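You operate a simulated robot arm through the tools that you are given. There is no shell and no other tool. Be economical: measure what you need, move in short steps, check, and stop when the job is done.

You run a simulated robot arm. Do the job below in one go: nothing can be reset, and whatever is moved stays where it is left.

TASK
Take the yellow-backed sponge and leave it in the steel bucket. Then take the white tub from the top of the steel island table and put it on top of the steel door stop. Then close the filling bench drawer. Then open the middle drawer of the grey cupboard, take the folded yellow rag and put it in the inside of the middle drawer of the grey cupboard, then shut the drawer. Then put the yellow padlock on the third store shelf from the bottom. Then put the white cap on the third store shelf from the bottom away on the bench top beside the hose rack. Then take the short red knob and put it on the low grey tray. Keep to this order.

Only the result counts: the job must be done as asked and must still hold three seconds after the hand-in. Knocking over, shifting, dropping, spilling or breaking anything else fails it. Lids that push on must go on centred and level and be pressed home; caps that screw on are set level and turned clockwise until they are tight.

THE ROBOT
A 7-joint arm with a two-finger parallel gripper on a trunk, on a base that drives. Base frame: it is fixed to the floor where the robot stands at the start and does not move with it; the origin is under the middle of the robot, x ahead of it, y to its left, z up. Units: mm, rad, N and s.
With the tool pointing down near the work surface it reaches from about 220 to 680 mm from the robot's upright axis, wherever it stands. Its first joint turns from -2.897 to 2.897 rad. Places, roughly: bench top beside the hose rack (24x42 cm) [680, 2480, 860]; filling bench drawer [-600, 400, 800]; folded yellow rag (12x7x3 cm) [-1000, -6200, 800]; inside of the middle drawer of the grey cupboard [-1100, -1400, 400]; low grey tray (24x18x3 cm) [1000, -7500, 600]; middle drawer of the grey cupboard [-1000, -1400, 500]; short red knob (5x5x4 cm) [1400, -7600, 600]; steel bucket (28x25x24 cm) [-1000, -2000, 900]; steel door stop (8x8x5 cm) [-800, 500, 900]; third store shelf [800, -7500, 1100]; white cap (5x5x3 cm) [1400, -7500, 1100]; white tub (6x6x6 cm) [500, 1100, 800]; yellow padlock (5x9x3 cm) [-900, -5700, 800]; yellow-backed sponge (7x4x4 cm) [500, 0, 800]. Payload 1.57 kg.
Tool frame: the origin (TCP) lies between the finger pads and is the grasp point; the fingertips stand 30 mm ahead of it; z points along the fingers, y is the line along which they close. The gripper opens to 80 mm. The fingers are 17 mm wide and 12 mm thick; the gripper's body (40 by 82 mm) begins 80 mm behind the TCP.
Orientation is told as [roll, pitch, yaw] about the base's x, y, z axes, in that order, counted from this pose: with the fingers straight down and closing along the base's y, the tool's x points along the base's -x, its y along +y and its z along -z.

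THE INTERFACE
- The arm moves only by the tool step_arm. Its argument "steps" is a list of rows, each a list of 7 numbers: the shift along the tool's x, y, z in units of 50 mm (1.0 is 50 mm), then the turn, a rotation vector about the tool's x, y, z in units of 8 degrees (1.0 is 8 degrees), then the opening, from 0 (shut) to 1 (fully open). In form: [[tx, ty, tz, rx, ry, rz, hand], ...]. A call has 1 to 8 rows; each row shifts and turns the commanded pose from where the row before left it, along the tool's axes as they then stand. A call with a number of a shift or a turn outside -1 to 1 is refused whole. Each row takes 0.2 s and may step no farther than 50 mm and 0.15 rad from the row before; otherwise, or with a gripper value out of range, the whole call is refused. Where a pose cannot be reached the arm comes as near as it can. A force on the tool above 40 N (or 10 N above the force at the start of the call, whichever is more), or a blocked arm, ends the call early, and 0.2 s more pass. The fingers move at their own pace (about 72 mm/s each) and stop on an object; they squeeze with about 24 N. The grip force told is the motor's: it shows also when the fingers shut on nothing. Time passes only in rows, and 0.2 s behind the last, so rows that do not move let the fingers close. It gives the time, the measured TCP pose, the force on the tool (base axes), the opening and the grip force at its end, in the units of the frame above (readings bear some noise), with the torque about the TCP (base axes, N m) and any sound that the robot's microphone picked up.
- Cameras (640 x 400 px; columns grow to the right, rows downward): "scene" is now at [-25.6, 144, 1430.4]; the picture's right is [0.08, -1.00, 0.00], its down [-0.93, -0.08, -0.36] and it looks along [0.36, 0.03, -0.93] (base axes); focal length 214 px, centre (320, 200). "wrist" rides on the gripper at [72, -7, -122] in the tool frame; the picture's right is [0.09, 1.00, 0.00], its down [-0.84, 0.08, -0.54] and it looks along [-0.54, 0.05, 0.84] (tool axes); focal length 238 px, centre (320, 200). There is no depth. A picture from a camera that has moved, and an enlarged one, comes with that camera's place and axes in the base frame and with its lens.
- snapshot(camera): a new picture of that camera. No time passes.
- move_column(by): slides the trunk up (or, below 0, down) by that many mm; the arm and the scene camera ride with it, the base frame stays. It gives what a move gives, with no picture.
- drive_base(legs): drives the robot by 1 to 6 legs, each [ahead, left, turn to the left] in mm, mm and rad, along the robot's own axes; the way and the turn of a leg run together, so that a leg with both is an arc; at most 1500 mm and 3.142 rad a leg. The arm and the cameras ride along, it lands a little off, and it stops where it bumps. It gives what a move gives.
- head_to(pan, tilt): turns the head with the scene camera to pan (to the left, within 1.501 rad either way) and tilt (down, from -0.506 to 1.204), counted from straight ahead of the robot. It gives what a move gives.
- inspect(camera, box): a new picture of the part [left, top, right, bottom] of that camera's present view, enlarged. No time passes.
- job_done(): hands the job in; it is judged then, once.

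Go step by step. Nothing tells you exact positions but the pictures and the camera data: compare them with the known pose of the tool, close in by small moves and look again before you grip or let go. The budget is 217 turns and 198 pictures, counting those below and the enlarged ones. Unless the task says otherwise, let go and move clear before handing in, and close with one line.

The tools are called after "Call:" by a JSON object that holds its "method" and its "body". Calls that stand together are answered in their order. step_arm: Moves the arm, as the interface text tells. Its arguments: {"type":"object","properties":{"steps":{"type":"array"}},"required":["steps"]} The other tools are called the same way: move_column (by) slides the trunk up or down; drive_base (legs) drives the base; head_to (pan, tilt) turns the head that bears the scene camera; snapshot (camera) takes a picture; inspect (camera, box) takes an enlarged picture of a part of a camera's view; job_done () hands the job in.

At the start:

```text
t: 0.0
eef_pos: [-197.0, 268.7, 1145.9]
tcp_rot: [0.001, 0.001, 0.0]
contact_force: [0.6, 0.8, -0.3]
torque: [-0.02, 0.02, 0.0]
finger_gap: 80.2
grip_force: 0.0
trunk travel left (down, up): [-275.0, 205.0]
robot x, y, heading: [1.3, -1.1, 0.002]
head pan, tilt: [0.082, 1.201]
```

scene: 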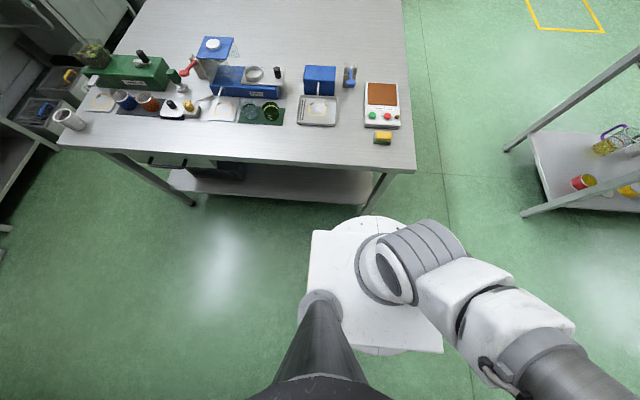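
wrist: 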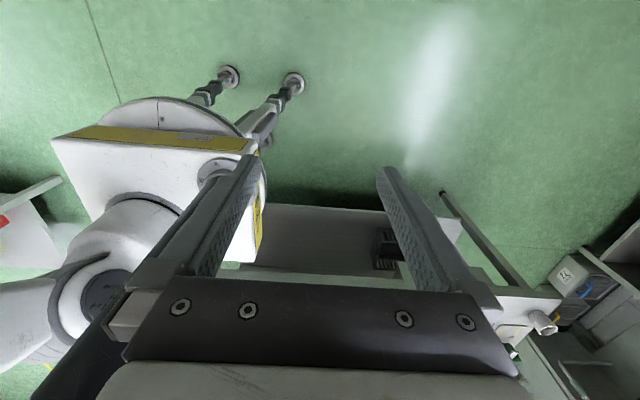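

I see the sponge on the near edge of the table at about [476, -36, 800]. I'll take a closer look before moving.

Call:
{"method": "inspect", "body": {"camera": "scene", "box": [300, 50, 460, 150]}}

Call:
{"method": "inspect", "body": {"camera": "scene", "box": [50, 20, 300, 176]}}

```text
4.00 times, centred on (380, 100) of scene
camera zoom: at [-25.6, 144.0, 1430.4], right [0.08, -1.0, 0.0], down [-0.93, -0.08, -0.36], along [0.36, 0.03, -0.93], focal length 858 px, centre (80, 600)
```

zoom: 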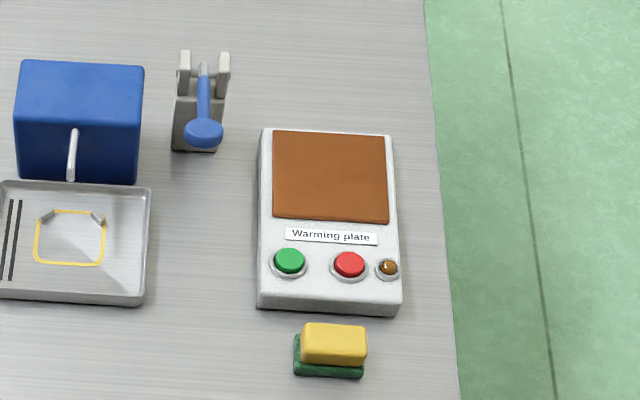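

```text
2.56 times, centred on (175, 98) of scene
camera zoom: at [-25.6, 144.0, 1430.4], right [0.08, -1.0, 0.0], down [-0.93, -0.08, -0.36], along [0.36, 0.03, -0.93], focal length 549 px, centre (691, 461)
```

zoom: 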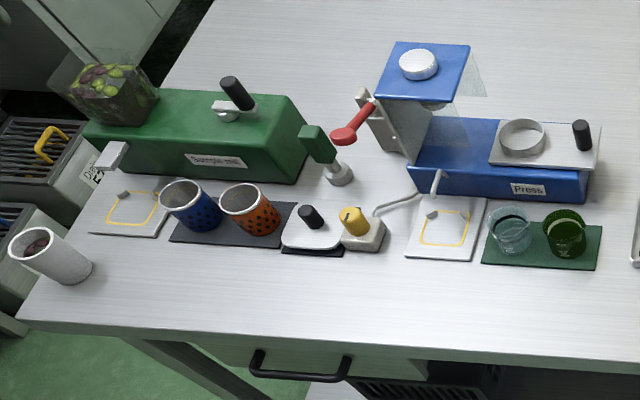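

The sponge sits in front of the warming plate. Before moving I want to see how the arm is folded relative to the mast.

Call:
{"method": "head_to", "body": {"pan": 1.5, "tilt": 0.9}}

Call:
{"method": "snapshot", "body": {"camera": "scene"}}

Call:
{"method": "head_to", "body": {"pan": -1.5, "tilt": 0.9}}

Call:
{"method": "snapshot", "body": {"camera": "scene"}}

```text
t: 1.5
eef_pos: [-197.4, 268.6, 1144.5]
tcp_rot: [0.0, -0.001, 0.0]
contact_force: [0.0, 0.2, 1.3]
torque: [0.0, 0.01, -0.02]
finger_gap: 79.9
grip_force: 0.2
trunk travel left (down, up): [-275.0, 205.0]
robot x, y, heading: [0.3, -3.3, -0.002]
head pan, tilt: [1.499, 0.901]
```

```text
193 pictures are left
camera scene: at [-75.8, 214.7, 1450.2], right [1.0, -0.07, 0.0], down [-0.06, -0.78, -0.62], along [0.04, 0.62, -0.78], focal length 214 px, centre (320, 200)
```

scene: 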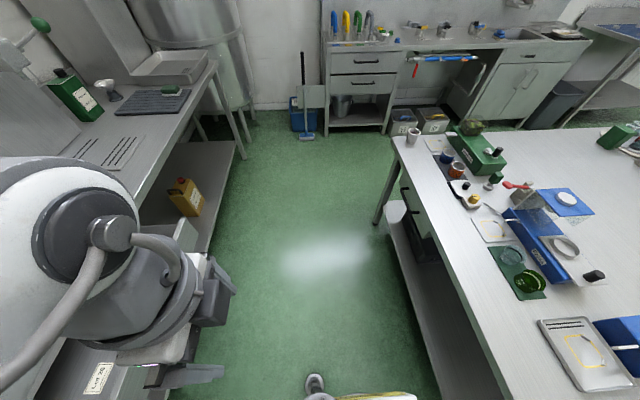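

```text
t: 4.1
eef_pos: [-197.3, 268.0, 1145.4]
tcp_rot: [-0.001, 0.001, 0.001]
contact_force: [0.3, -0.3, 0.6]
torque: [0.03, 0.0, 0.02]
finger_gap: 80.0
grip_force: 0.0
trunk travel left (down, up): [-275.0, 205.0]
robot x, y, heading: [-1.6, -0.2, 0.002]
head pan, tilt: [-1.499, 0.901]
```

```text
192 pictures are left
camera scene: at [-75.9, 64.1, 1450.2], right [-1.0, -0.07, 0.0], down [-0.06, 0.78, -0.62], along [0.04, -0.62, -0.78], focal length 214 px, centre (320, 200)
```

scene: 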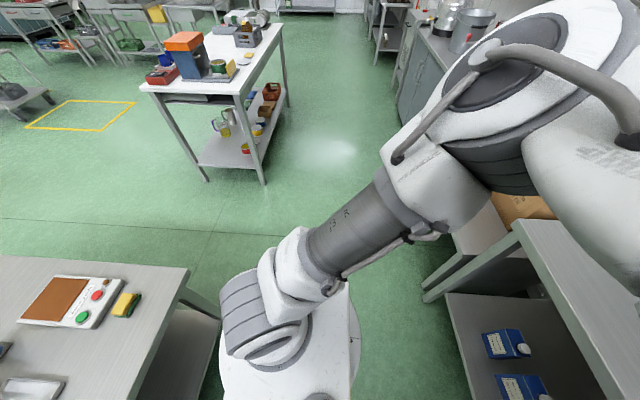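

The arm folds around behind the mast with its elbow at the rear, so I'll bring the hand round behind and past the right side, at height and in small steps.

Call:
{"method": "step_arm", "body": {"steps": [[0.5, -0.85, 0, 0, 0, 0, 1], [0.5, -0.85, 0, 0, 0, 0, 1], [0.5, -0.85, 0, 0, 0, 0, 1], [0.3, -0.9, 0, 0, 0, 0, 1], [0, -1, 0, 0, 0, 0, 1], [0, -1, 0, 0, 0, 0, 1]]}}

```text
t: 5.5
eef_pos: [-286.8, -3.2, 1146.6]
tcp_rot: [0.001, 0.0, -0.001]
contact_force: [-0.4, 1.0, 0.1]
torque: [-0.03, -0.02, 0.0]
finger_gap: 80.0
grip_force: 0.0
trunk travel left (down, up): [-275.0, 205.0]
robot x, y, heading: [-1.6, -0.1, 0.003]
head pan, tilt: [-1.499, 0.901]
```

That went cleanly. I'll continue round the right side.

Call:
{"method": "step_arm", "body": {"steps": [[0, -1, 0, 0, 0, 0, 1], [0, -1, 0, 0, 0, 0, 1], [-0.4, -0.9, 0, 0, 0, 0, 1], [-0.6, -0.8, 0, 0, 0, 0, 1], [-0.7, -0.7, 0, 0, 0, 0, 1], [-0.8, -0.6, 0, 0, 0, 0, 1], [-0.9, -0.4, 0, 0, 0, 0, 1], [-1, 0, 0, 0, 0, 0, 1]]}}

Call:
{"method": "snapshot", "body": {"camera": "scene"}}

```text
t: 7.3
eef_pos: [-73.8, -265.7, 1141.2]
tcp_rot: [0.0, 0.001, 0.003]
contact_force: [-0.6, 0.0, -0.2]
torque: [-0.01, 0.0, -0.03]
finger_gap: 80.0
grip_force: 0.0
out of reach, approached as far as the arm can: row 8
trunk travel left (down, up): [-275.0, 205.0]
robot x, y, heading: [1.2, -0.9, 0.004]
head pan, tilt: [-1.499, 0.901]
```

```text
191 pictures are left
camera scene: at [-76.3, 64.0, 1450.2], right [-1.0, -0.07, 0.0], down [-0.06, 0.78, -0.62], along [0.04, -0.62, -0.78], focal length 214 px, centre (320, 200)
```

scene: 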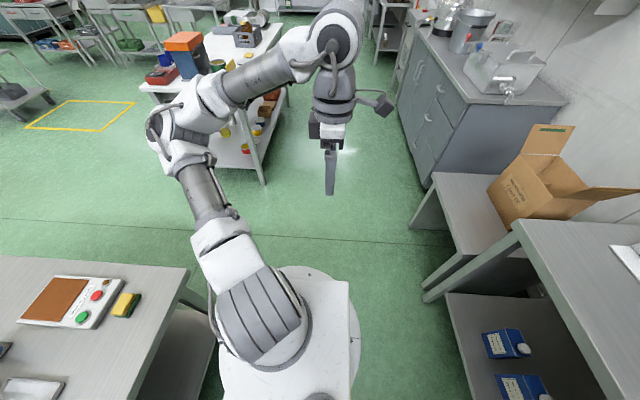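

The elbow now leads the hand and a wrist limit seems near. I'll turn the yaw toward the natural value while moving out.

Call:
{"method": "step_arm", "body": {"steps": [[0, -0.5, 0, 0, 0, 1, 1], [0, -0.5, 0, 0, 0, 1, 1], [-0.3, -0.5, 0, 0, 0, 1, 1], [-0.3, -0.5, 0, 0, 0, 1, 1]]}}

Call:
{"method": "snapshot", "body": {"camera": "scene"}}

```text
t: 8.3
eef_pos: [-147.5, -178.1, 1097.5]
tcp_rot: [0.0, -0.001, -0.56]
contact_force: [0.3, 0.0, -0.1]
torque: [-0.03, 0.01, 0.01]
finger_gap: 80.1
grip_force: 0.1
out of reach, approached as far as the arm can: row 1, 2, 3, 4
trunk travel left (down, up): [-275.0, 205.0]
robot x, y, heading: [-0.3, 1.5, -0.005]
head pan, tilt: [-1.499, 0.901]
```

```text
190 pictures are left
camera scene: at [-75.7, 64.0, 1450.2], right [-1.0, -0.07, 0.0], down [-0.06, 0.78, -0.62], along [0.04, -0.62, -0.78], focal length 214 px, centre (320, 200)
```

scene: 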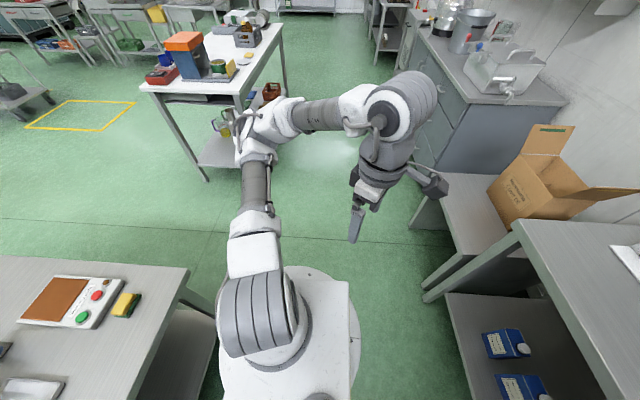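

Wrong turn direction: the hand was pulled back. I'll turn the other way.

Call:
{"method": "step_arm", "body": {"steps": [[0, 0, 0, 0, 0, -1, 1], [0, 0, 0, 0, 0, -1, 1], [0, 0, 0, 0, 0, -1, 1], [0, 0, 0, 0, 0, -1, 1], [0, 0, 0, 0, 0, -1, 1], [0, 0, 0, 0, 0, -1, 1], [0, 0, 0, 0, 0, -1, 1], [0, 0, 0, 0, 0, -1, 1]]}}

Call:
{"method": "snapshot", "body": {"camera": "scene"}}

```text
t: 10.1
eef_pos: [-149.9, -178.0, 1095.9]
tcp_rot: [0.0, 0.0, 0.56]
contact_force: [0.5, 0.7, -0.3]
torque: [0.03, -0.02, -0.03]
finger_gap: 80.0
grip_force: 0.0
trunk travel left (down, up): [-275.0, 205.0]
robot x, y, heading: [3.9, 3.9, 0.001]
head pan, tilt: [-1.499, 0.901]
```

```text
189 pictures are left
camera scene: at [-75.9, 64.1, 1450.2], right [-1.0, -0.07, 0.0], down [-0.06, 0.78, -0.62], along [0.04, -0.62, -0.78], focal length 214 px, centre (320, 200)
```

scene: 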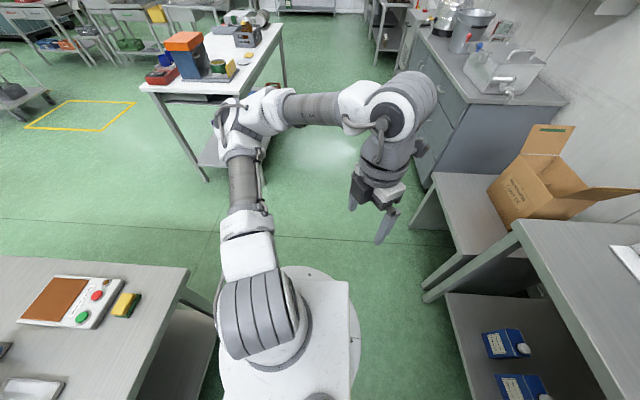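

Call:
{"method": "step_arm", "body": {"steps": [[0.53, -0.84, 0, 0, 0, 0, 1], [0.53, -0.84, 0, 0, 0, 0, 1], [0.53, -0.84, 0, 0, 0, 0, 1], [0.53, -0.84, 0, 0, 0, 0, 1], [-0.84, -0.53, 0, 0, 0, 0, 1], [-0.84, -0.53, 0, 0, 0, 0, 1], [-0.84, -0.53, 0, 0, 0, 0, 1]]}}

Call:
{"method": "snapshot", "body": {"camera": "scene"}}

```text
t: 11.7
eef_pos: [-0.9, -376.6, 1098.5]
tcp_rot: [0.0, -0.001, 0.559]
contact_force: [-0.5, 0.3, -0.3]
torque: [0.0, 0.0, 0.0]
finger_gap: 80.0
grip_force: 0.0
trunk travel left (down, up): [-275.0, 205.0]
robot x, y, heading: [-0.2, 1.2, -0.001]
head pan, tilt: [-1.499, 0.901]
```

```text
188 pictures are left
camera scene: at [-76.1, 64.1, 1450.2], right [-1.0, -0.07, 0.0], down [-0.06, 0.78, -0.62], along [0.04, -0.62, -0.78], focal length 214 px, centre (320, 200)
```

scene: 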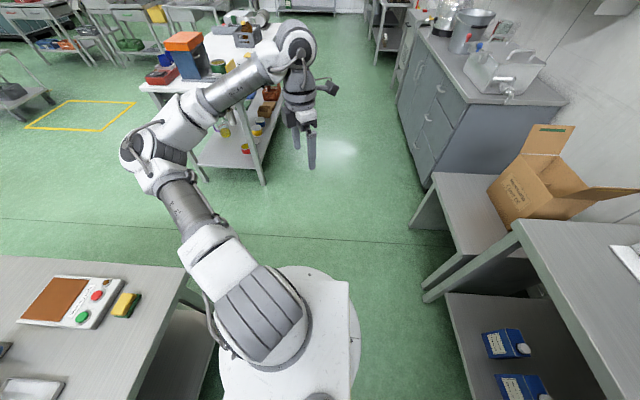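

Working. More yaw, then round toward the front.

Call:
{"method": "step_arm", "body": {"steps": [[0, 0, 0, 0, 0, -1, 1], [0, 0, 0, 0, 0, -1, 1], [0, 0, 0, 0, 0, -1, 1], [0, 0, 0, 0, 0, -1, 1], [-0.43, -0.89, 0, 0, 0, 0, 1], [-0.43, -0.89, 0, 0, 0, 0, 1], [-0.43, -0.89, 0, 0, 0, 0, 1], [-0.43, -0.89, 0, 0, 0, 0, 1]]}}

Call:
{"method": "snapshot", "body": {"camera": "scene"}}

```text
t: 13.5
eef_pos: [190.1, -385.4, 1096.2]
tcp_rot: [0.0, -0.002, 1.116]
contact_force: [-0.7, 0.1, 0.0]
torque: [0.0, 0.01, -0.03]
finger_gap: 80.0
grip_force: 0.0
out of reach, approached as far as the arm can: row 8
trunk travel left (down, up): [-275.0, 205.0]
robot x, y, heading: [-1.3, 0.7, 0.002]
head pan, tilt: [-1.499, 0.901]
```

```text
187 pictures are left
camera scene: at [-76.2, 64.2, 1450.2], right [-1.0, -0.07, 0.0], down [-0.06, 0.78, -0.62], along [0.04, -0.62, -0.78], focal length 214 px, centre (320, 200)
```

scene: 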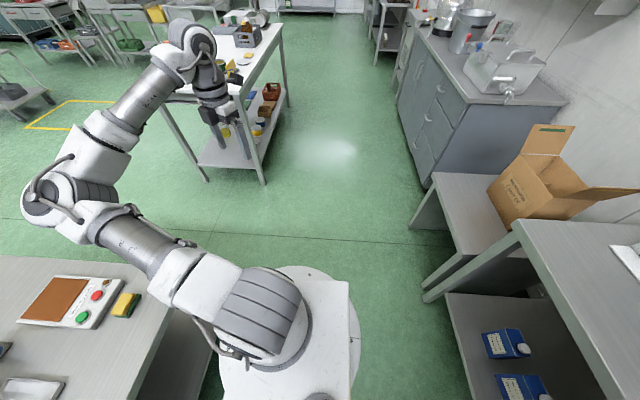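

Call:
{"method": "step_arm", "body": {"steps": [[0, 0, 0, 0, 0, -1, 1], [0, 0, 0, 0, 0, -1, 1], [0, 0, 0, 0, 0, -1, 1], [0, 0, 0, 0, 0, -1, 1], [0, 0, 0, 0, 0, -1, 1], [0, 0, 0, 0, 0, -1, 1], [0, 0, 0, 0, 0, -1, 1], [0, 0, 0, 0, 0, -1, 1]]}}

Call:
{"method": "snapshot", "body": {"camera": "scene"}}

```text
t: 15.3
eef_pos: [188.5, -387.1, 1095.6]
tcp_rot: [0.0, 0.0, 2.237]
contact_force: [-0.7, -0.5, -0.2]
torque: [-0.01, 0.02, 0.0]
finger_gap: 79.9
grip_force: 0.0
trunk travel left (down, up): [-275.0, 205.0]
robot x, y, heading: [2.6, 2.5, -0.004]
head pan, tilt: [-1.499, 0.901]
```

```text
186 pictures are left
camera scene: at [-75.9, 64.1, 1450.2], right [-1.0, -0.07, 0.0], down [-0.06, 0.78, -0.62], along [0.04, -0.62, -0.78], focal length 214 px, centre (320, 200)
```

scene: 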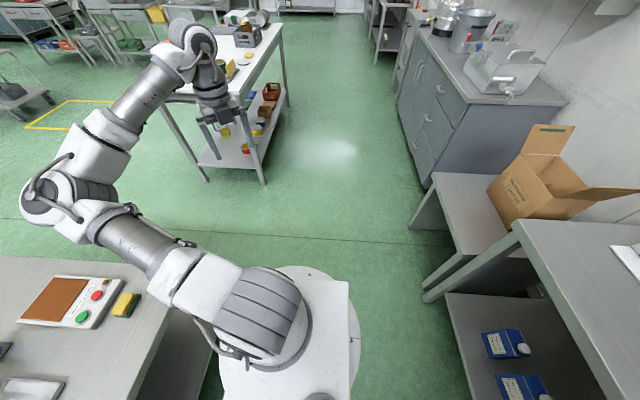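

The elbow stays swung out to one side. I'll stretch the arm outwards (clear space, above everything) to straighten that out.

Call:
{"method": "step_arm", "body": {"steps": [[0.5, 0.86, 0, 0, 0, 0, 1], [0.78, 0.61, 0, 0, 0, 0, 1], [0.78, 0.61, 0, 0, 0, 0, 1], [0.78, 0.61, 0, 0, 0, 0, 1], [0.78, 0.61, 0, 0, 0, 0, 1]]}}

Call:
{"method": "snapshot", "body": {"camera": "scene"}}

```text
t: 16.5
eef_pos: [171.9, -630.9, 1095.7]
tcp_rot: [-0.003, 0.0, 2.231]
contact_force: [0.2, -0.4, 0.2]
torque: [-0.01, 0.01, 0.01]
finger_gap: 79.9
grip_force: 0.1
trunk travel left (down, up): [-275.0, 205.0]
robot x, y, heading: [-1.7, 0.8, -0.003]
head pan, tilt: [-1.499, 0.901]
```

```text
185 pictures are left
camera scene: at [-76.0, 64.3, 1450.2], right [-1.0, -0.07, 0.0], down [-0.06, 0.78, -0.62], along [0.04, -0.62, -0.78], focal length 214 px, centre (320, 200)
```

scene: 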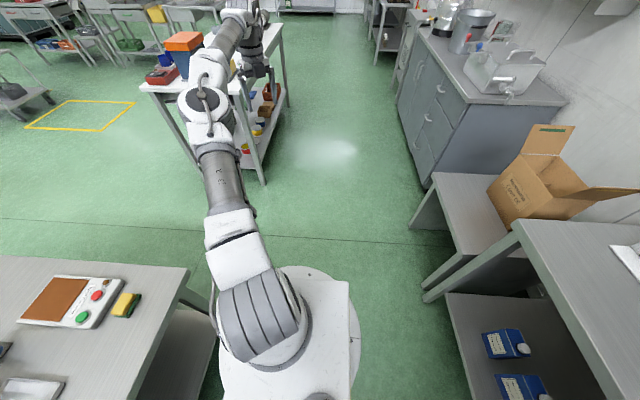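

The arm is straight and in plane now. I'll bring yaw to 90° and swing to the front.

Call:
{"method": "step_arm", "body": {"steps": [[0, 0, 0, 0, 0, 1, 1], [0, 0, 0, 0, 0, 1, 1], [0, 0, 0, 0, 0, 1, 1], [0, 0, 0, 0, 0, 1, 1], [0, 0, 0, 0, 0, 0.73, 1], [-0.7, -0.7, 0, 0, 0, 0, 1], [-0.7, -0.7, 0, 0, 0, 0, 1], [-0.7, -0.7, 0, 0, 0, 0, 1]]}}

Call:
{"method": "step_arm", "body": {"steps": [[-0.8, -0.6, 0, 0, 0, 0, 1], [-0.8, -0.6, 0, 0, 0, 0, 1], [-0.8, -0.6, 0, 0, 0, 0, 1], [-0.9, -0.4, 0, 0, 0, 0, 1], [-0.9, -0.4, 0, 0, 0, 0, 1], [-1, 0, 0, 0, 0, 0, 1], [-1, 0, 0, 0, 0, 0, 1], [-1, 0, 0, 0, 0, 0, 1]]}}

Call:
{"method": "snapshot", "body": {"camera": "wrist"}}

Call:
{"method": "snapshot", "body": {"camera": "scene"}}

```text
t: 18.3
eef_pos: [270.3, -522.1, 1095.0]
tcp_rot: [0.0, 0.0, 1.622]
contact_force: [0.2, 0.3, 0.0]
torque: [0.0, 0.0, 0.0]
finger_gap: 79.7
grip_force: 0.0
out of reach, approached as far as the arm can: row 5
trunk travel left (down, up): [-275.0, 205.0]
robot x, y, heading: [-0.2, -1.2, 0.002]
head pan, tilt: [-1.499, 0.901]
```

```text
t: 20.1
eef_pos: [330.0, -435.2, 1094.4]
tcp_rot: [0.0, -0.001, 1.625]
contact_force: [0.2, 0.3, -0.6]
torque: [-0.04, 0.01, 0.0]
finger_gap: 80.1
grip_force: 0.1
out of reach, approached as far as the arm can: row 3, 4, 5, 6, 7, 8
trunk travel left (down, up): [-275.0, 205.0]
robot x, y, heading: [1.4, 1.4, -0.0]
head pan, tilt: [-1.499, 0.901]
```

```text
184 pictures are left
camera wrist: at [340.9, -506.5, 1217.2], right [-0.99, -0.15, 0.0], down [-0.12, 0.83, 0.54], along [-0.08, 0.54, -0.84], focal length 238 px, centre (320, 200)
```

wrist: 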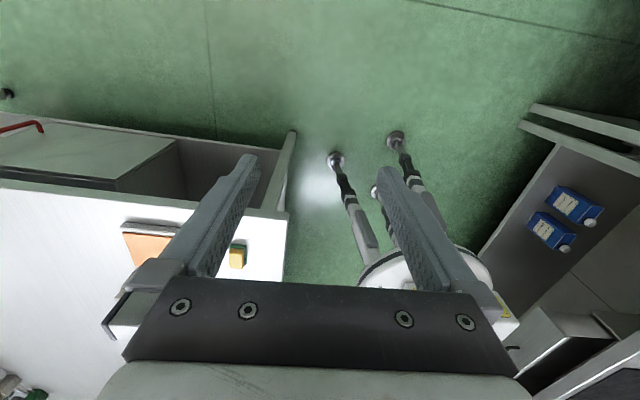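

```text
183 pictures are left
camera scene: at [-75.9, 64.1, 1450.2], right [-1.0, -0.07, 0.0], down [-0.06, 0.78, -0.62], along [0.04, -0.62, -0.78], focal length 214 px, centre (320, 200)
```

scene: 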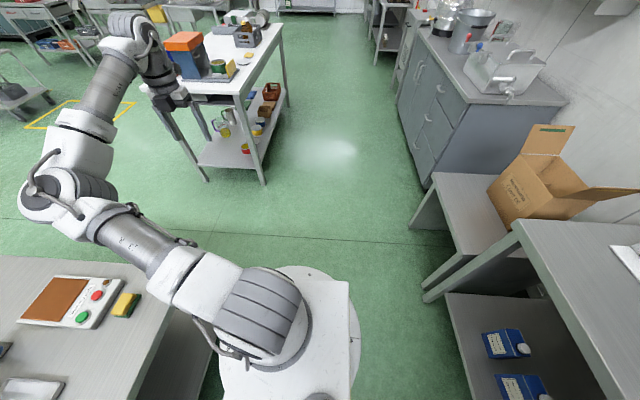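

I've worked out the wrist: the last joint is at its low end, so I must turn the yaw on by about 177° to -90°. I'll do that in place.

Call:
{"method": "step_arm", "body": {"steps": [[0, 0, 0, 0, 0, -1, 1], [0, 0, 0, 0, 0, -1, 1], [0, 0, 0, 0, 0, -1, 1], [0, 0, 0, 0, 0, -1, 1], [0, 0, 0, 0, 0, -1, 1], [0, 0, 0, 0, 0, -1, 1], [0, 0, 0, 0, 0, -1, 1], [0, 0, 0, 0, 0, -1, 1]]}}

Call:
{"method": "step_arm", "body": {"steps": [[0, 0, 0, 0, 0, -1, 1], [0, 0, 0, 0, 0, -1, 1], [0, 0, 0, 0, 0, -1, 1], [0, 0, 0, 0, 0, -1, 1], [0, 0, 0, 0, 0, -1, 1], [0, 0, 0, 0, 0, -1, 1], [0, 0, 0, 0, 0, -1, 1], [0, 0, 0, 0, 0, -1, 1]]}}

Call:
{"method": "step_arm", "body": {"steps": [[0, 0, 0, 0, 0, -1, 1], [0, 0, 0, 0, 0, -1, 1], [0, 0, 0, 0, 0, -1, 1], [0, 0, 0, 0, 0, -1, 1], [0, 0, 0, 0, 0, -1, 1], [0, 0, 0, 0, 0, -1, 1], [0, 0, 0, 0, 0, -0.1, 1]]}}

```text
t: 21.9
eef_pos: [331.5, -438.0, 1095.1]
tcp_rot: [0.002, 0.0, 2.746]
contact_force: [0.2, 0.2, -0.4]
torque: [0.01, 0.01, 0.01]
finger_gap: 79.8
grip_force: 0.0
trunk travel left (down, up): [-275.0, 205.0]
robot x, y, heading: [1.7, 2.8, -0.003]
head pan, tilt: [-1.499, 0.901]
```

```text
t: 23.7
eef_pos: [331.4, -438.2, 1094.9]
tcp_rot: [-0.001, -0.001, -2.422]
contact_force: [-0.2, -1.3, 0.8]
torque: [-0.02, -0.02, 0.01]
finger_gap: 80.0
grip_force: 0.0
trunk travel left (down, up): [-275.0, 205.0]
robot x, y, heading: [2.3, 1.3, -0.004]
head pan, tilt: [-1.499, 0.901]
```

```text
t: 25.3
eef_pos: [329.6, -438.2, 1093.6]
tcp_rot: [0.0, -0.001, -1.57]
contact_force: [-0.4, -0.9, -0.6]
torque: [-0.04, 0.03, 0.0]
finger_gap: 79.8
grip_force: 0.1
trunk travel left (down, up): [-275.0, 205.0]
robot x, y, heading: [-0.9, -0.6, 0.005]
head pan, tilt: [-1.499, 0.901]
```

Now stretch out, then swing to the front over the sponge, and turn the head back.

Call:
{"method": "step_arm", "body": {"steps": [[-0.8, 0.6, 0, 0, 0, 0, 1], [-0.8, 0.6, 0, 0, 0, 0, 1], [0.7, 0.7, 0, 0, 0, 0, 1], [0.7, 0.7, 0, 0, 0, 0, 1], [0.8, 0.6, 0, 0, 0, 0, 1], [0.8, 0.6, 0, 0, 0, 0, 1], [0.9, 0.4, 0, 0, 0, 0, 1], [0.9, 0.4, 0, 0, 0, 0, 1]]}}

Call:
{"method": "step_arm", "body": {"steps": [[1, 0, 0, 0, 0, 0, 1], [1, 0, 0, 0, 0, 0, 1], [1, 0, 0, 0, 0, 0, 1], [1, 0, 0, 0, 0, 0, 1], [0.5, -0.8, 0, 0, 0, 0, 1], [0.2, -0.9, 0, 0, 0, 0, 1]]}}

Call:
{"method": "head_to", "body": {"pan": 0.0, "tilt": 1.0}}

Call:
{"method": "snapshot", "body": {"camera": "scene"}}

Call:
{"method": "snapshot", "body": {"camera": "wrist"}}

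```text
t: 27.1
eef_pos: [546.7, -316.9, 1096.2]
tcp_rot: [0.0, 0.002, -1.574]
contact_force: [-0.5, 0.5, -0.3]
torque: [-0.03, 0.01, -0.02]
finger_gap: 80.0
grip_force: 0.0
out of reach, approached as far as the arm can: row 8
trunk travel left (down, up): [-275.0, 205.0]
robot x, y, heading: [-0.8, -3.8, 0.0]
head pan, tilt: [-1.499, 0.901]
```

```text
t: 28.5
eef_pos: [506.0, -317.2, 1145.6]
tcp_rot: [-0.002, 0.003, -1.574]
contact_force: [-0.9, -0.9, 0.1]
torque: [-0.02, 0.06, 0.01]
finger_gap: 80.1
grip_force: 0.1
out of reach, approached as far as the arm can: row 1, 2, 3, 4, 5, 6
trunk travel left (down, up): [-275.0, 205.0]
robot x, y, heading: [3.0, 0.7, -0.0]
head pan, tilt: [-1.499, 0.901]
```

```text
t: 30.1
eef_pos: [506.6, -316.7, 1146.3]
tcp_rot: [0.0, 0.001, -1.574]
contact_force: [-0.6, 0.0, 0.5]
torque: [-0.02, 0.01, 0.0]
finger_gap: 80.0
grip_force: 0.1
trunk travel left (down, up): [-275.0, 205.0]
robot x, y, heading: [-0.9, -1.4, 0.0]
head pan, tilt: [0.0, 1.0]
```

```text
182 pictures are left
camera scene: at [-11.6, 139.4, 1443.0], right [0.0, -1.0, 0.0], down [-0.84, 0.0, -0.54], along [0.54, 0.0, -0.84], focal length 214 px, centre (320, 200)
```

scene: 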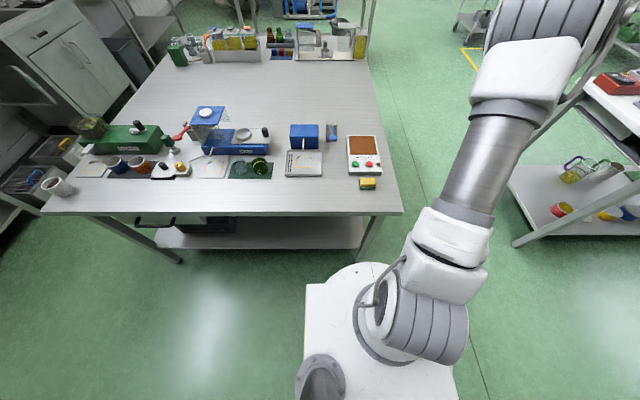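

```text
181 pictures are left
camera wrist: at [499.5, -244.6, 1268.5], right [1.0, 0.09, 0.0], down [0.08, -0.84, 0.54], along [0.05, -0.54, -0.84], focal length 238 px, centre (320, 200)
```

wrist: 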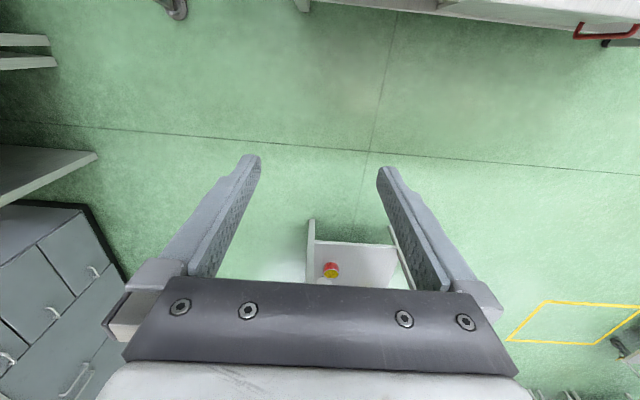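

It's the first joint's dead zone that faces straight ahead, so the arm works best to the robot's right. I'll bring the hand to the right side and then turn the robot so the table lies on its right.

Call:
{"method": "step_arm", "body": {"steps": [[-0.3, -0.95, 0, 0, 0, 0, 1], [-0.3, -0.95, 0, 0, 0, 0, 1], [-0.3, -0.95, 0, 0, 0, 0, 1], [-0.3, -0.95, 0, 0, 0, 0, 1], [-0.3, -0.95, 0, 0, 0, 0, 1], [-0.3, -0.95, 0, 0, 0, 0, 1], [-0.3, -0.95, 0, 0, 0, 0, 1], [-0.3, -0.95, 0, 0, 0, 0, 1]]}}

Call:
{"method": "step_arm", "body": {"steps": [[0, -0.95, 0, 0, 0, 0, 1], [0, -0.95, 0, 0, 0, 0, 1], [0, -0.95, 0, 0, 0, 0, 1]]}}

Call:
{"method": "drive_base", "body": {"legs": [[0, 0, 1.571]]}}

Call:
{"method": "head_to", "body": {"pan": -1.5, "tilt": 0.9}}

Call:
{"method": "snapshot", "body": {"camera": "scene"}}

Call:
{"method": "snapshot", "body": {"camera": "wrist"}}

```text
t: 31.9
eef_pos: [125.9, -436.1, 1149.8]
tcp_rot: [0.001, 0.001, -1.573]
contact_force: [0.2, -0.4, -0.1]
torque: [0.01, 0.03, 0.0]
finger_gap: 79.9
grip_force: 0.0
trunk travel left (down, up): [-275.0, 205.0]
robot x, y, heading: [-2.9, -1.0, -0.005]
head pan, tilt: [0.0, 1.0]
```

```text
t: 32.7
eef_pos: [-16.4, -435.7, 1151.0]
tcp_rot: [-0.001, 0.001, -1.571]
contact_force: [-0.1, -0.1, 1.0]
torque: [-0.03, 0.01, 0.02]
finger_gap: 80.1
grip_force: 0.1
trunk travel left (down, up): [-275.0, 205.0]
robot x, y, heading: [3.6, -0.1, -0.0]
head pan, tilt: [0.0, 1.0]
```

```text
t: 38.3
eef_pos: [435.4, -12.9, 1150.9]
tcp_rot: [0.0, 0.0, 0.0]
contact_force: [-0.6, -0.1, 0.0]
torque: [-0.01, 0.01, 0.02]
finger_gap: 80.3
grip_force: 0.0
trunk travel left (down, up): [-275.0, 205.0]
robot x, y, heading: [2.9, -0.7, 1.57]
head pan, tilt: [0.0, 1.0]
```

```text
t: 39.9
eef_pos: [434.9, -14.4, 1149.9]
tcp_rot: [0.002, -0.001, 0.002]
contact_force: [0.3, 0.1, -0.5]
torque: [0.02, 0.01, -0.02]
finger_gap: 80.1
grip_force: 0.1
trunk travel left (down, up): [-275.0, 205.0]
robot x, y, heading: [-2.5, -5.7, 1.573]
head pan, tilt: [-1.499, 0.901]
```

```text
180 pictures are left
camera scene: at [-65.8, -75.3, 1450.2], right [0.07, -1.0, 0.0], down [-0.78, -0.06, -0.62], along [0.62, 0.05, -0.78], focal length 214 px, centre (320, 200)
```

scene: 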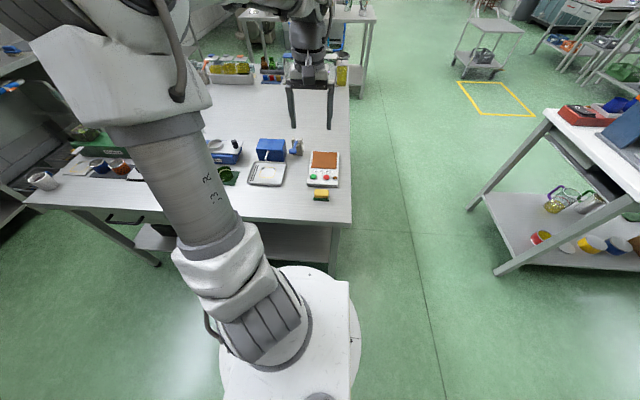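

```text
179 pictures are left
camera wrist: at [363.7, -20.9, 1272.6], right [-0.09, 1.0, 0.0], down [0.84, 0.08, 0.54], along [0.54, 0.05, -0.84], focal length 238 px, centre (320, 200)
```

wrist: 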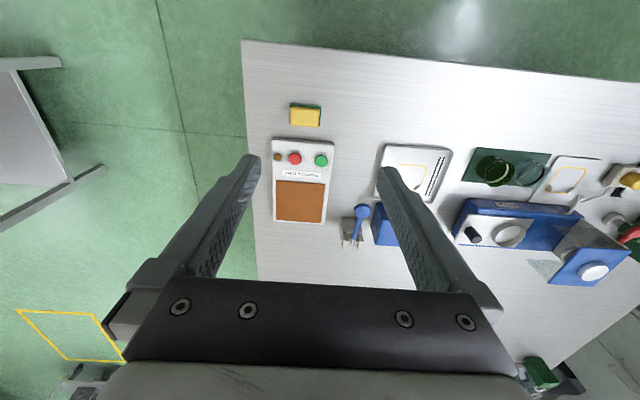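

Clear view: the sponge top is at about [475, -41, 800], with a ~27 mm gap to the warming plate. I'll move above it, turn so the fingers close along x, and narrow the opening.

Call:
{"method": "step_arm", "body": {"steps": [[-0.78, -0.54, 0, 0, 0, 0, 0.65], [0, 0, 0.8, 0, 0, 1, 0.65], [0, 0, 0.8, 0, 0, 1, 0.65], [0, 0, 0.8, 0, 0, 1, 0.65], [0, 0, 0.8, 0, 0, 1, 0.65], [0, 0, 0.8, 0, 0, 1, 0.65], [0, 0, 0, 0, 0, 1, 0.65], [0, 0, 0, 0, 0, 1, 0.65]]}}

Call:
{"method": "step_arm", "body": {"steps": [[0, 0, 0, 0, 0, 1, 0.65], [0, 0, 0, 0, 0, 1, 0.65], [0, 0, 0, 0, 0, 1, 0.65], [0, 0, 0, 0, 0, 1, 0.65], [0, 0, 0, 0, 0, 0.25, 0.65]]}}

Call:
{"method": "snapshot", "body": {"camera": "wrist"}}

```text
t: 41.7
eef_pos: [476.3, -39.8, 949.2]
tcp_rot: [0.0, 0.0, -0.98]
contact_force: [-0.1, -0.8, -0.6]
torque: [0.01, -0.02, 0.0]
finger_gap: 52.1
grip_force: 0.2
trunk travel left (down, up): [-275.0, 205.0]
robot x, y, heading: [0.0, -1.7, 1.568]
head pan, tilt: [-1.499, 0.901]
```

```text
t: 42.9
eef_pos: [474.3, -42.2, 949.7]
tcp_rot: [-0.001, -0.001, -1.573]
contact_force: [0.5, 0.5, -0.2]
torque: [-0.02, 0.01, 0.0]
finger_gap: 51.9
grip_force: 0.1
trunk travel left (down, up): [-275.0, 205.0]
robot x, y, heading: [2.1, -0.8, 1.572]
head pan, tilt: [-1.499, 0.901]
```

```text
178 pictures are left
camera wrist: at [467.5, 30.7, 1072.2], right [1.0, 0.09, 0.0], down [0.08, -0.84, 0.54], along [0.05, -0.54, -0.84], focal length 238 px, centre (320, 200)
```

wrist: 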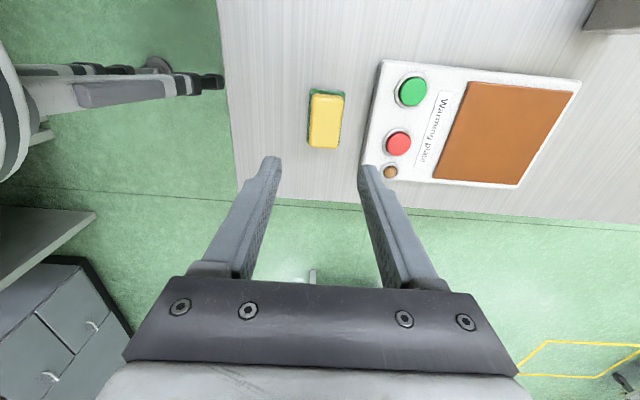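

The sponge is nearly between the fingers. I'll nudge +5 mm in x and descend most of the way.

Call:
{"method": "step_arm", "body": {"steps": [[0.05, 0.1, 0.6, 0, 0, 0, 0.65], [0, 0, 0.6, 0, 0, 0, 0.65], [0, 0, 0.6, 0, 0, 0, 0.65], [0, 0, 0.5, 0, 0, 0, 0.65]]}}

Call:
{"method": "snapshot", "body": {"camera": "wrist"}}

Call:
{"method": "snapshot", "body": {"camera": "scene"}}

```text
t: 43.9
eef_pos: [479.2, -38.9, 833.0]
tcp_rot: [-0.001, 0.0, -1.57]
contact_force: [0.1, 0.4, -0.7]
torque: [0.02, 0.0, -0.02]
finger_gap: 51.7
grip_force: 0.0
trunk travel left (down, up): [-275.0, 205.0]
robot x, y, heading: [0.9, 1.5, 1.575]
head pan, tilt: [-1.499, 0.901]
```

```text
177 pictures are left
camera wrist: at [471.9, 33.2, 954.9], right [1.0, 0.09, 0.0], down [0.08, -0.84, 0.54], along [0.05, -0.54, -0.84], focal length 238 px, centre (320, 200)
```

wrist: 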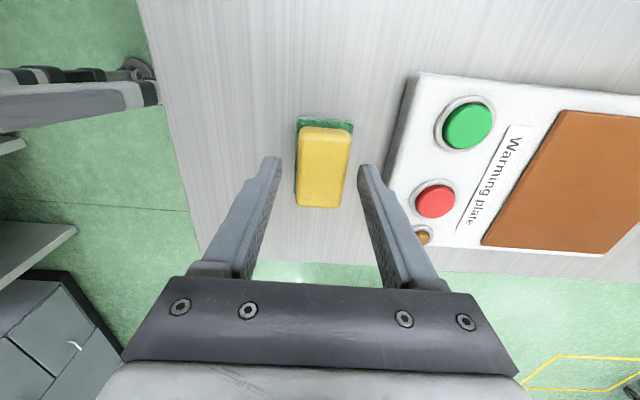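

```text
176 pictures are left
camera scene: at [-65.9, -75.4, 1450.2], right [0.07, -1.0, 0.0], down [-0.78, -0.06, -0.62], along [0.62, 0.05, -0.78], focal length 214 px, centre (320, 200)
```

scene: 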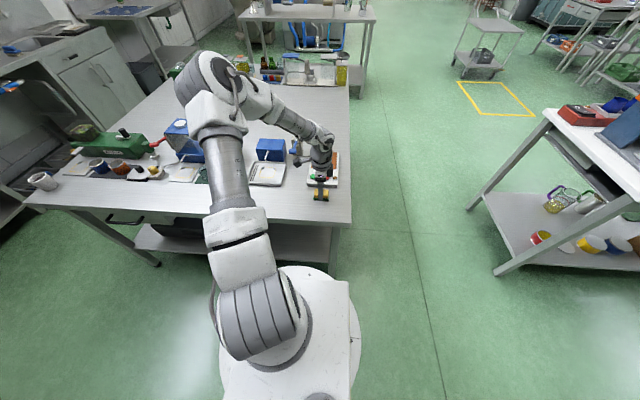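

Aligned. Descend to z≈798 and close.

Call:
{"method": "step_arm", "body": {"steps": [[0, 0, 0.35, 0, 0, 0, 0.65], [0, 0, 0.35, 0, 0, 0, 0.65], [0, 0, 0, 0, 0, 0, 0.3], [0, 0, 0, 0, 0, 0, 0.3], [0, 0, 0, 0, 0, 0, 0.3]]}}

Call:
{"method": "snapshot", "body": {"camera": "wrist"}}

```text
t: 44.5
eef_pos: [482.4, -38.8, 809.7]
tcp_rot: [0.007, 0.006, -1.569]
contact_force: [-5.1, 3.2, 18.7]
torque: [-0.02, 0.83, -0.1]
finger_gap: 56.7
grip_force: 2.6
trunk travel left (down, up): [-275.0, 205.0]
robot x, y, heading: [3.3, 1.9, 1.574]
head pan, tilt: [-1.499, 0.901]
stopped in row 2: the force on the tool passed its limit at 53 N (the readings are from after the stop); the commanded pose is now the measured one
```

```text
175 pictures are left
camera wrist: at [473.3, 33.1, 932.6], right [1.0, 0.09, 0.01], down [0.07, -0.84, 0.54], along [0.06, -0.54, -0.84], focal length 238 px, centre (320, 200)
```

wrist: 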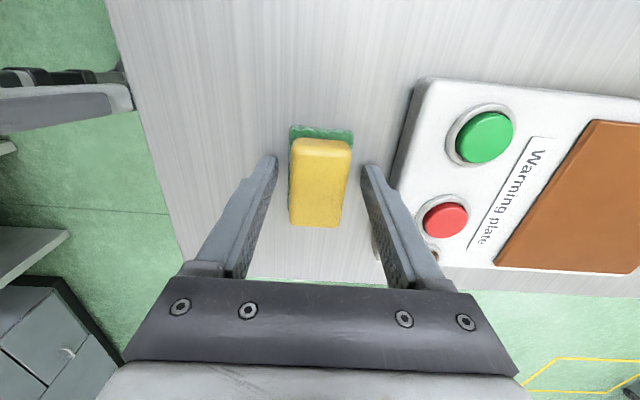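

The left finger touched the wider green pad at the bottom. I'll lift a bit, open wider, shift slightly to -x, and go down again.

Call:
{"method": "step_arm", "body": {"steps": [[0, 0, -0.4, 0, 0, 0, 0.83], [0, -0.1, 0, 0, 0, 0, 0.83], [0, 0, 0.3, 0, 0, 0, 0.83], [0, 0, 0.3, 0, 0, 0, 0.83]]}}

Call:
{"method": "snapshot", "body": {"camera": "wrist"}}

```text
t: 45.4
eef_pos: [477.9, -40.2, 810.7]
tcp_rot: [0.013, 0.003, -1.572]
contact_force: [-5.8, 2.5, 19.5]
torque: [-0.02, 1.01, -0.09]
finger_gap: 71.7
grip_force: 2.3
trunk travel left (down, up): [-275.0, 205.0]
robot x, y, heading: [1.5, 1.1, 1.576]
head pan, tilt: [-1.499, 0.901]
stopped in row 4: the force on the tool passed its limit at 56 N (the readings are from after the stop); the commanded pose is now the measured one
```

```text
174 pictures are left
camera wrist: at [470.3, 32.0, 933.0], right [1.0, 0.09, 0.01], down [0.07, -0.84, 0.54], along [0.06, -0.54, -0.84], focal length 238 px, centre (320, 200)
```

wrist: 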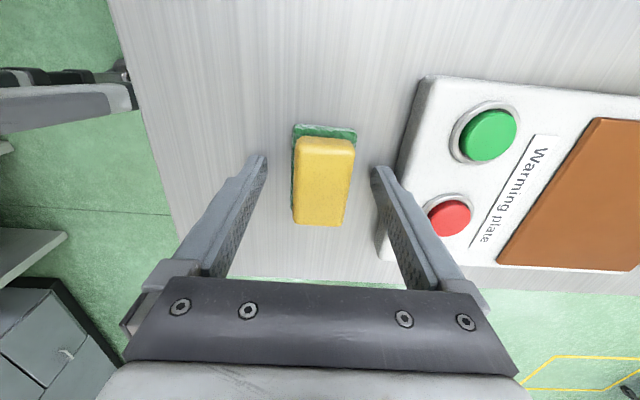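

Same height both times: the fingertips are on the table top (z≈780). So I lift 4 mm and close on the sponge.

Call:
{"method": "step_arm", "body": {"steps": [[0, 0, -0.08, 0, 0, 0, 0.83], [0, 0, 0, 0, 0, 0, 0.3], [0, 0, 0, 0, 0, 0, 0.3], [0, 0, 0, 0, 0, 0, 0.3]]}}

Call:
{"method": "snapshot", "body": {"camera": "wrist"}}

```text
t: 46.4
eef_pos: [479.5, -40.0, 813.7]
tcp_rot: [0.012, 0.003, -1.571]
contact_force: [0.9, -0.3, -0.9]
torque: [0.03, 0.01, -0.03]
finger_gap: 39.1
grip_force: 24.3
trunk travel left (down, up): [-275.0, 205.0]
robot x, y, heading: [-2.2, -1.5, 1.575]
head pan, tilt: [-1.499, 0.901]
```

```text
173 pictures are left
camera wrist: at [471.1, 32.1, 934.9], right [1.0, 0.09, 0.01], down [0.07, -0.84, 0.54], along [0.06, -0.54, -0.84], focal length 238 px, centre (320, 200)
```

wrist: 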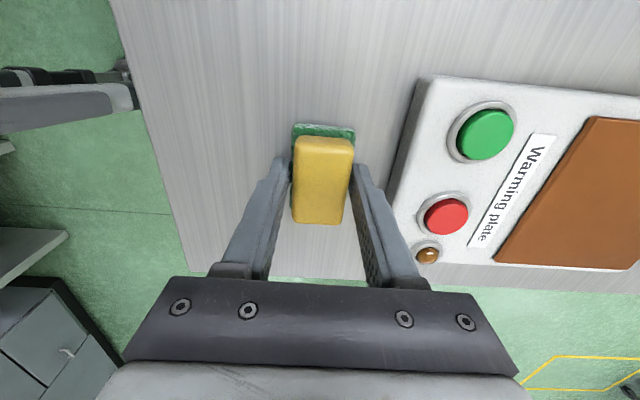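

The sponge is held (39 mm, 24 N). I'll lift, retract, turn clockwise to face -y and drive down the aisle toward the bucket.

Call:
{"method": "step_arm", "body": {"steps": [[0, 0, -0.9, 0, 0, 0, 0.3], [0, 0, -1, 0, 0, 0, 0.3], [0, -0.4, -0.9, 0, 0, 0, 0.3], [0, -0.4, -0.9, 0, 0, 0, 0.3], [0, -0.4, -0.9, 0, 0, 0, 0.3], [0, -0.4, -0.9, 0, 0, 0, 0.3]]}}

Call:
{"method": "drive_base", "body": {"legs": [[0, 0, -3.1416]]}}

Call:
{"method": "head_to", "body": {"pan": -0.5, "tilt": 0.6}}

Call:
{"method": "snapshot", "body": {"camera": "scene"}}

```text
t: 47.8
eef_pos: [394.7, -43.2, 1086.6]
tcp_rot: [0.01, 0.004, -1.571]
contact_force: [0.2, 0.0, 0.0]
torque: [-0.02, 0.02, -0.02]
finger_gap: 23.9
grip_force: 0.0
trunk travel left (down, up): [-275.0, 205.0]
robot x, y, heading: [0.1, 1.9, 1.575]
head pan, tilt: [-1.499, 0.901]
```

```text
refused: -3.1416 is not a number from -3.14159 to 3.14159
```

```text
t: 49.1
eef_pos: [395.7, -42.3, 1084.9]
tcp_rot: [0.011, 0.004, -1.57]
contact_force: [0.6, 0.6, 0.0]
torque: [0.0, -0.04, -0.02]
finger_gap: 23.9
grip_force: 0.1
trunk travel left (down, up): [-275.0, 205.0]
robot x, y, heading: [-1.2, -0.3, 1.574]
head pan, tilt: [-0.499, 0.6]
```

```text
172 pictures are left
camera scene: at [-98.8, -3.2, 1475.0], right [0.88, -0.48, 0.0], down [-0.27, -0.5, -0.82], along [0.39, 0.72, -0.57], focal length 214 px, centre (320, 200)
```

scene: 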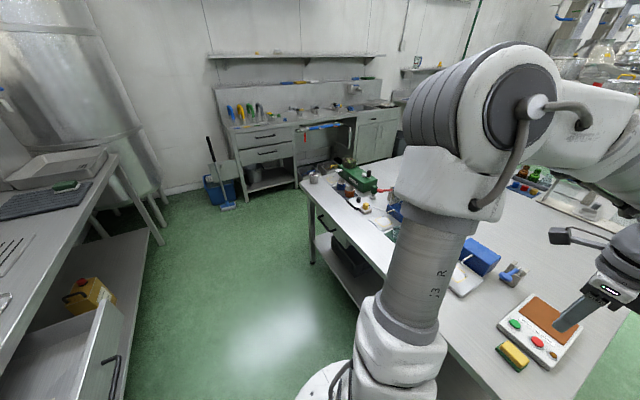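

The sponge slipped out and is still on the table. Let me look from the wrist camera.

Call:
{"method": "step_arm", "body": {"steps": [[0, 0.8, 0.9, 0, 0, 0, 0.83], [0, 0.8, 0.9, 0, 0, 0, 0.83], [0, 0, 0.9, 0, 0, 0, 0.83]]}}

Call:
{"method": "snapshot", "body": {"camera": "wrist"}}

```text
refused: row 1 steps farther than a row can; nothing moved
```

```text
171 pictures are left
camera wrist: at [386.9, 29.6, 1208.2], right [1.0, 0.09, 0.01], down [0.07, -0.84, 0.54], along [0.06, -0.54, -0.84], focal length 238 px, centre (320, 200)
```

wrist: 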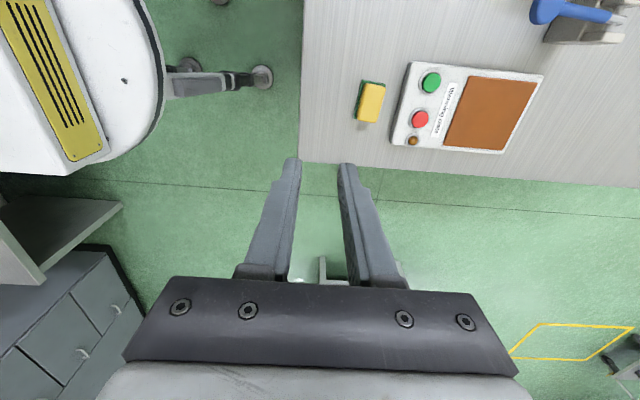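

The sponge stayed put. I'll regrip it at table level, fully lower, and lift slowly.

Call:
{"method": "step_arm", "body": {"steps": [[0.04, 0.83, 0, 0, 0, 0, 0.83], [0.04, 0.83, 0, 0, 0, 0, 0.83], [0, 0, 1, 0, 0, 0, 0.83], [0, 0, 1, 0, 0, 0, 0.83], [0, 0, 1, 0, 0, 0, 0.83], [0, 0, 1, 0, 0, 0, 0.83], [0, 0, 0.9, 0, 0, 0, 0.83]]}}

Call:
{"method": "snapshot", "body": {"camera": "wrist"}}

```text
t: 50.7
eef_pos: [480.0, -35.1, 843.3]
tcp_rot: [0.012, 0.003, -1.571]
contact_force: [-0.3, -0.2, 0.5]
torque: [-0.01, -0.01, 0.0]
finger_gap: 66.4
grip_force: 0.1
trunk travel left (down, up): [-275.0, 205.0]
robot x, y, heading: [1.6, -3.9, 1.571]
head pan, tilt: [-0.499, 0.6]
```

```text
170 pictures are left
camera wrist: at [471.2, 36.0, 966.4], right [1.0, 0.09, 0.01], down [0.07, -0.84, 0.54], along [0.06, -0.54, -0.84], focal length 238 px, centre (320, 200)
```

wrist: 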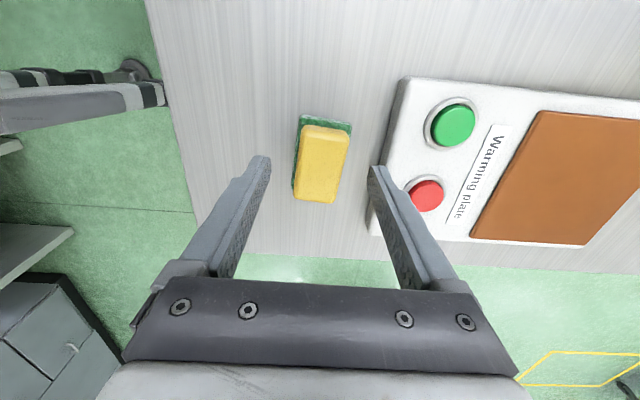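

Call:
{"method": "step_arm", "body": {"steps": [[0, 0, 0.3, 0, 0, 0, 0.83], [0, 0, 0.26, 0, 0, 0, 0.83], [0, 0, 0.06, 0, 0, 0, 0.83]]}}

Call:
{"method": "step_arm", "body": {"steps": [[0, 0, 0, 0, 0, 0, 0], [0, 0, 0, 0, 0, 0, 0], [0, 0, 0, 0, 0, 0, 0], [0, 0, 0, 0, 0, 0, 0]]}}

Call:
{"method": "step_arm", "body": {"steps": [[0, 0, -0.1, 0, 0, 0, 0], [0, 0, -0.1, 0, 0, 0, 0], [0, 0, -0.2, 0, 0, 0, 0], [0, 0, -0.2, 0, 0, 0, 0], [0, 0, -0.2, 0, 0, 0, 0]]}}

Call:
{"method": "snapshot", "body": {"camera": "wrist"}}

```text
t: 51.5
eef_pos: [482.5, -35.4, 811.3]
tcp_rot: [0.014, 0.002, -1.57]
contact_force: [0.7, 0.0, -1.1]
torque: [0.02, -0.02, -0.05]
finger_gap: 66.3
grip_force: 0.0
trunk travel left (down, up): [-275.0, 205.0]
robot x, y, heading: [2.5, -1.6, 1.576]
head pan, tilt: [-0.499, 0.6]
```

```text
t: 52.5
eef_pos: [482.3, -34.6, 812.3]
tcp_rot: [0.012, 0.004, -1.57]
contact_force: [-0.9, -0.3, 0.1]
torque: [-0.03, 0.03, -0.01]
finger_gap: 38.7
grip_force: 24.3
trunk travel left (down, up): [-275.0, 205.0]
robot x, y, heading: [1.3, 1.1, 1.573]
head pan, tilt: [-0.499, 0.6]
```

```text
t: 53.7
eef_pos: [481.3, -35.6, 852.0]
tcp_rot: [0.014, 0.003, -1.569]
contact_force: [1.1, -0.3, -0.3]
torque: [-0.01, 0.01, 0.0]
finger_gap: 38.8
grip_force: 24.1
trunk travel left (down, up): [-275.0, 205.0]
robot x, y, heading: [-2.6, -3.3, 1.569]
head pan, tilt: [-0.499, 0.6]
```

```text
169 pictures are left
camera wrist: at [473.8, 36.3, 974.0], right [1.0, 0.09, 0.01], down [0.07, -0.84, 0.54], along [0.06, -0.54, -0.84], focal length 238 px, centre (320, 200)
```

wrist: 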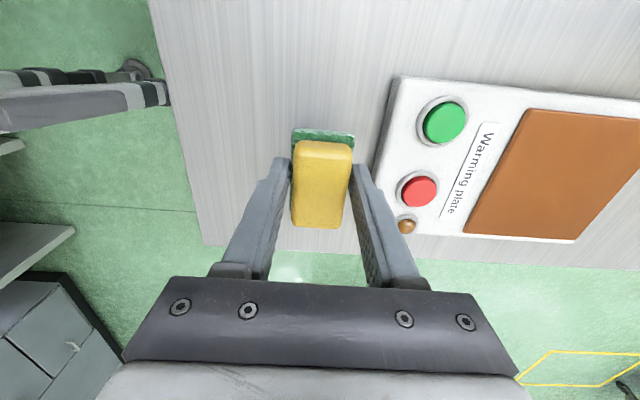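

Held this time. Lift on gently and check the grip before driving.

Call:
{"method": "step_arm", "body": {"steps": [[0, 0, -0.5, 0, 0, 0, 0], [0, 0, -0.7, 0, 0, 0, 0], [0, 0, -0.8, 0, 0, 0, 0], [0, 0, -0.8, 0, 0, 0, 0], [0, 0, -0.8, 0, 0, 0, 0], [0, 0, -0.8, 0, 0, 0, 0], [0, -0.5, -0.5, 0, 0, 0, 0], [0, -0.5, -0.3, 0, 0, 0, 0]]}}

Call:
{"method": "drive_base", "body": {"legs": [[0, 0, -3.14]]}}

Call:
{"method": "head_to", "body": {"pan": -0.4, "tilt": 0.5}}

Call:
{"method": "snapshot", "body": {"camera": "scene"}}

```text
t: 55.5
eef_pos: [428.2, -36.8, 1110.4]
tcp_rot: [0.011, 0.004, -1.57]
contact_force: [0.5, -0.1, 0.0]
torque: [0.02, 0.02, 0.02]
finger_gap: 39.1
grip_force: 23.5
trunk travel left (down, up): [-275.0, 205.0]
robot x, y, heading: [0.2, 0.9, 1.569]
head pan, tilt: [-0.499, 0.6]
```

```text
t: 65.8
eef_pos: [-429.4, 19.6, 1110.7]
tcp_rot: [0.013, 0.004, 1.607]
contact_force: [0.3, 1.0, -0.6]
torque: [0.03, 0.02, 0.0]
finger_gap: 39.0
grip_force: 24.3
trunk travel left (down, up): [-275.0, 205.0]
robot x, y, heading: [3.0, -0.9, -1.532]
head pan, tilt: [-0.499, 0.6]
```

```text
t: 66.4
eef_pos: [-427.4, 20.9, 1110.3]
tcp_rot: [0.014, 0.004, 1.607]
contact_force: [-0.7, -0.2, 0.0]
torque: [0.03, 0.0, -0.04]
finger_gap: 39.1
grip_force: 24.4
trunk travel left (down, up): [-275.0, 205.0]
robot x, y, heading: [1.0, 0.3, -1.534]
head pan, tilt: [-0.4, 0.499]
```

```text
168 pictures are left
camera scene: at [103.4, -0.2, 1484.0], right [-0.94, 0.35, 0.0], down [0.17, 0.45, -0.88], along [-0.31, -0.82, -0.48], focal length 214 px, centre (320, 200)
```

scene: 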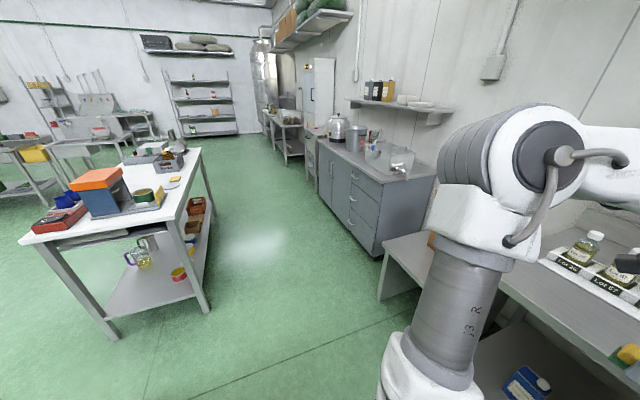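

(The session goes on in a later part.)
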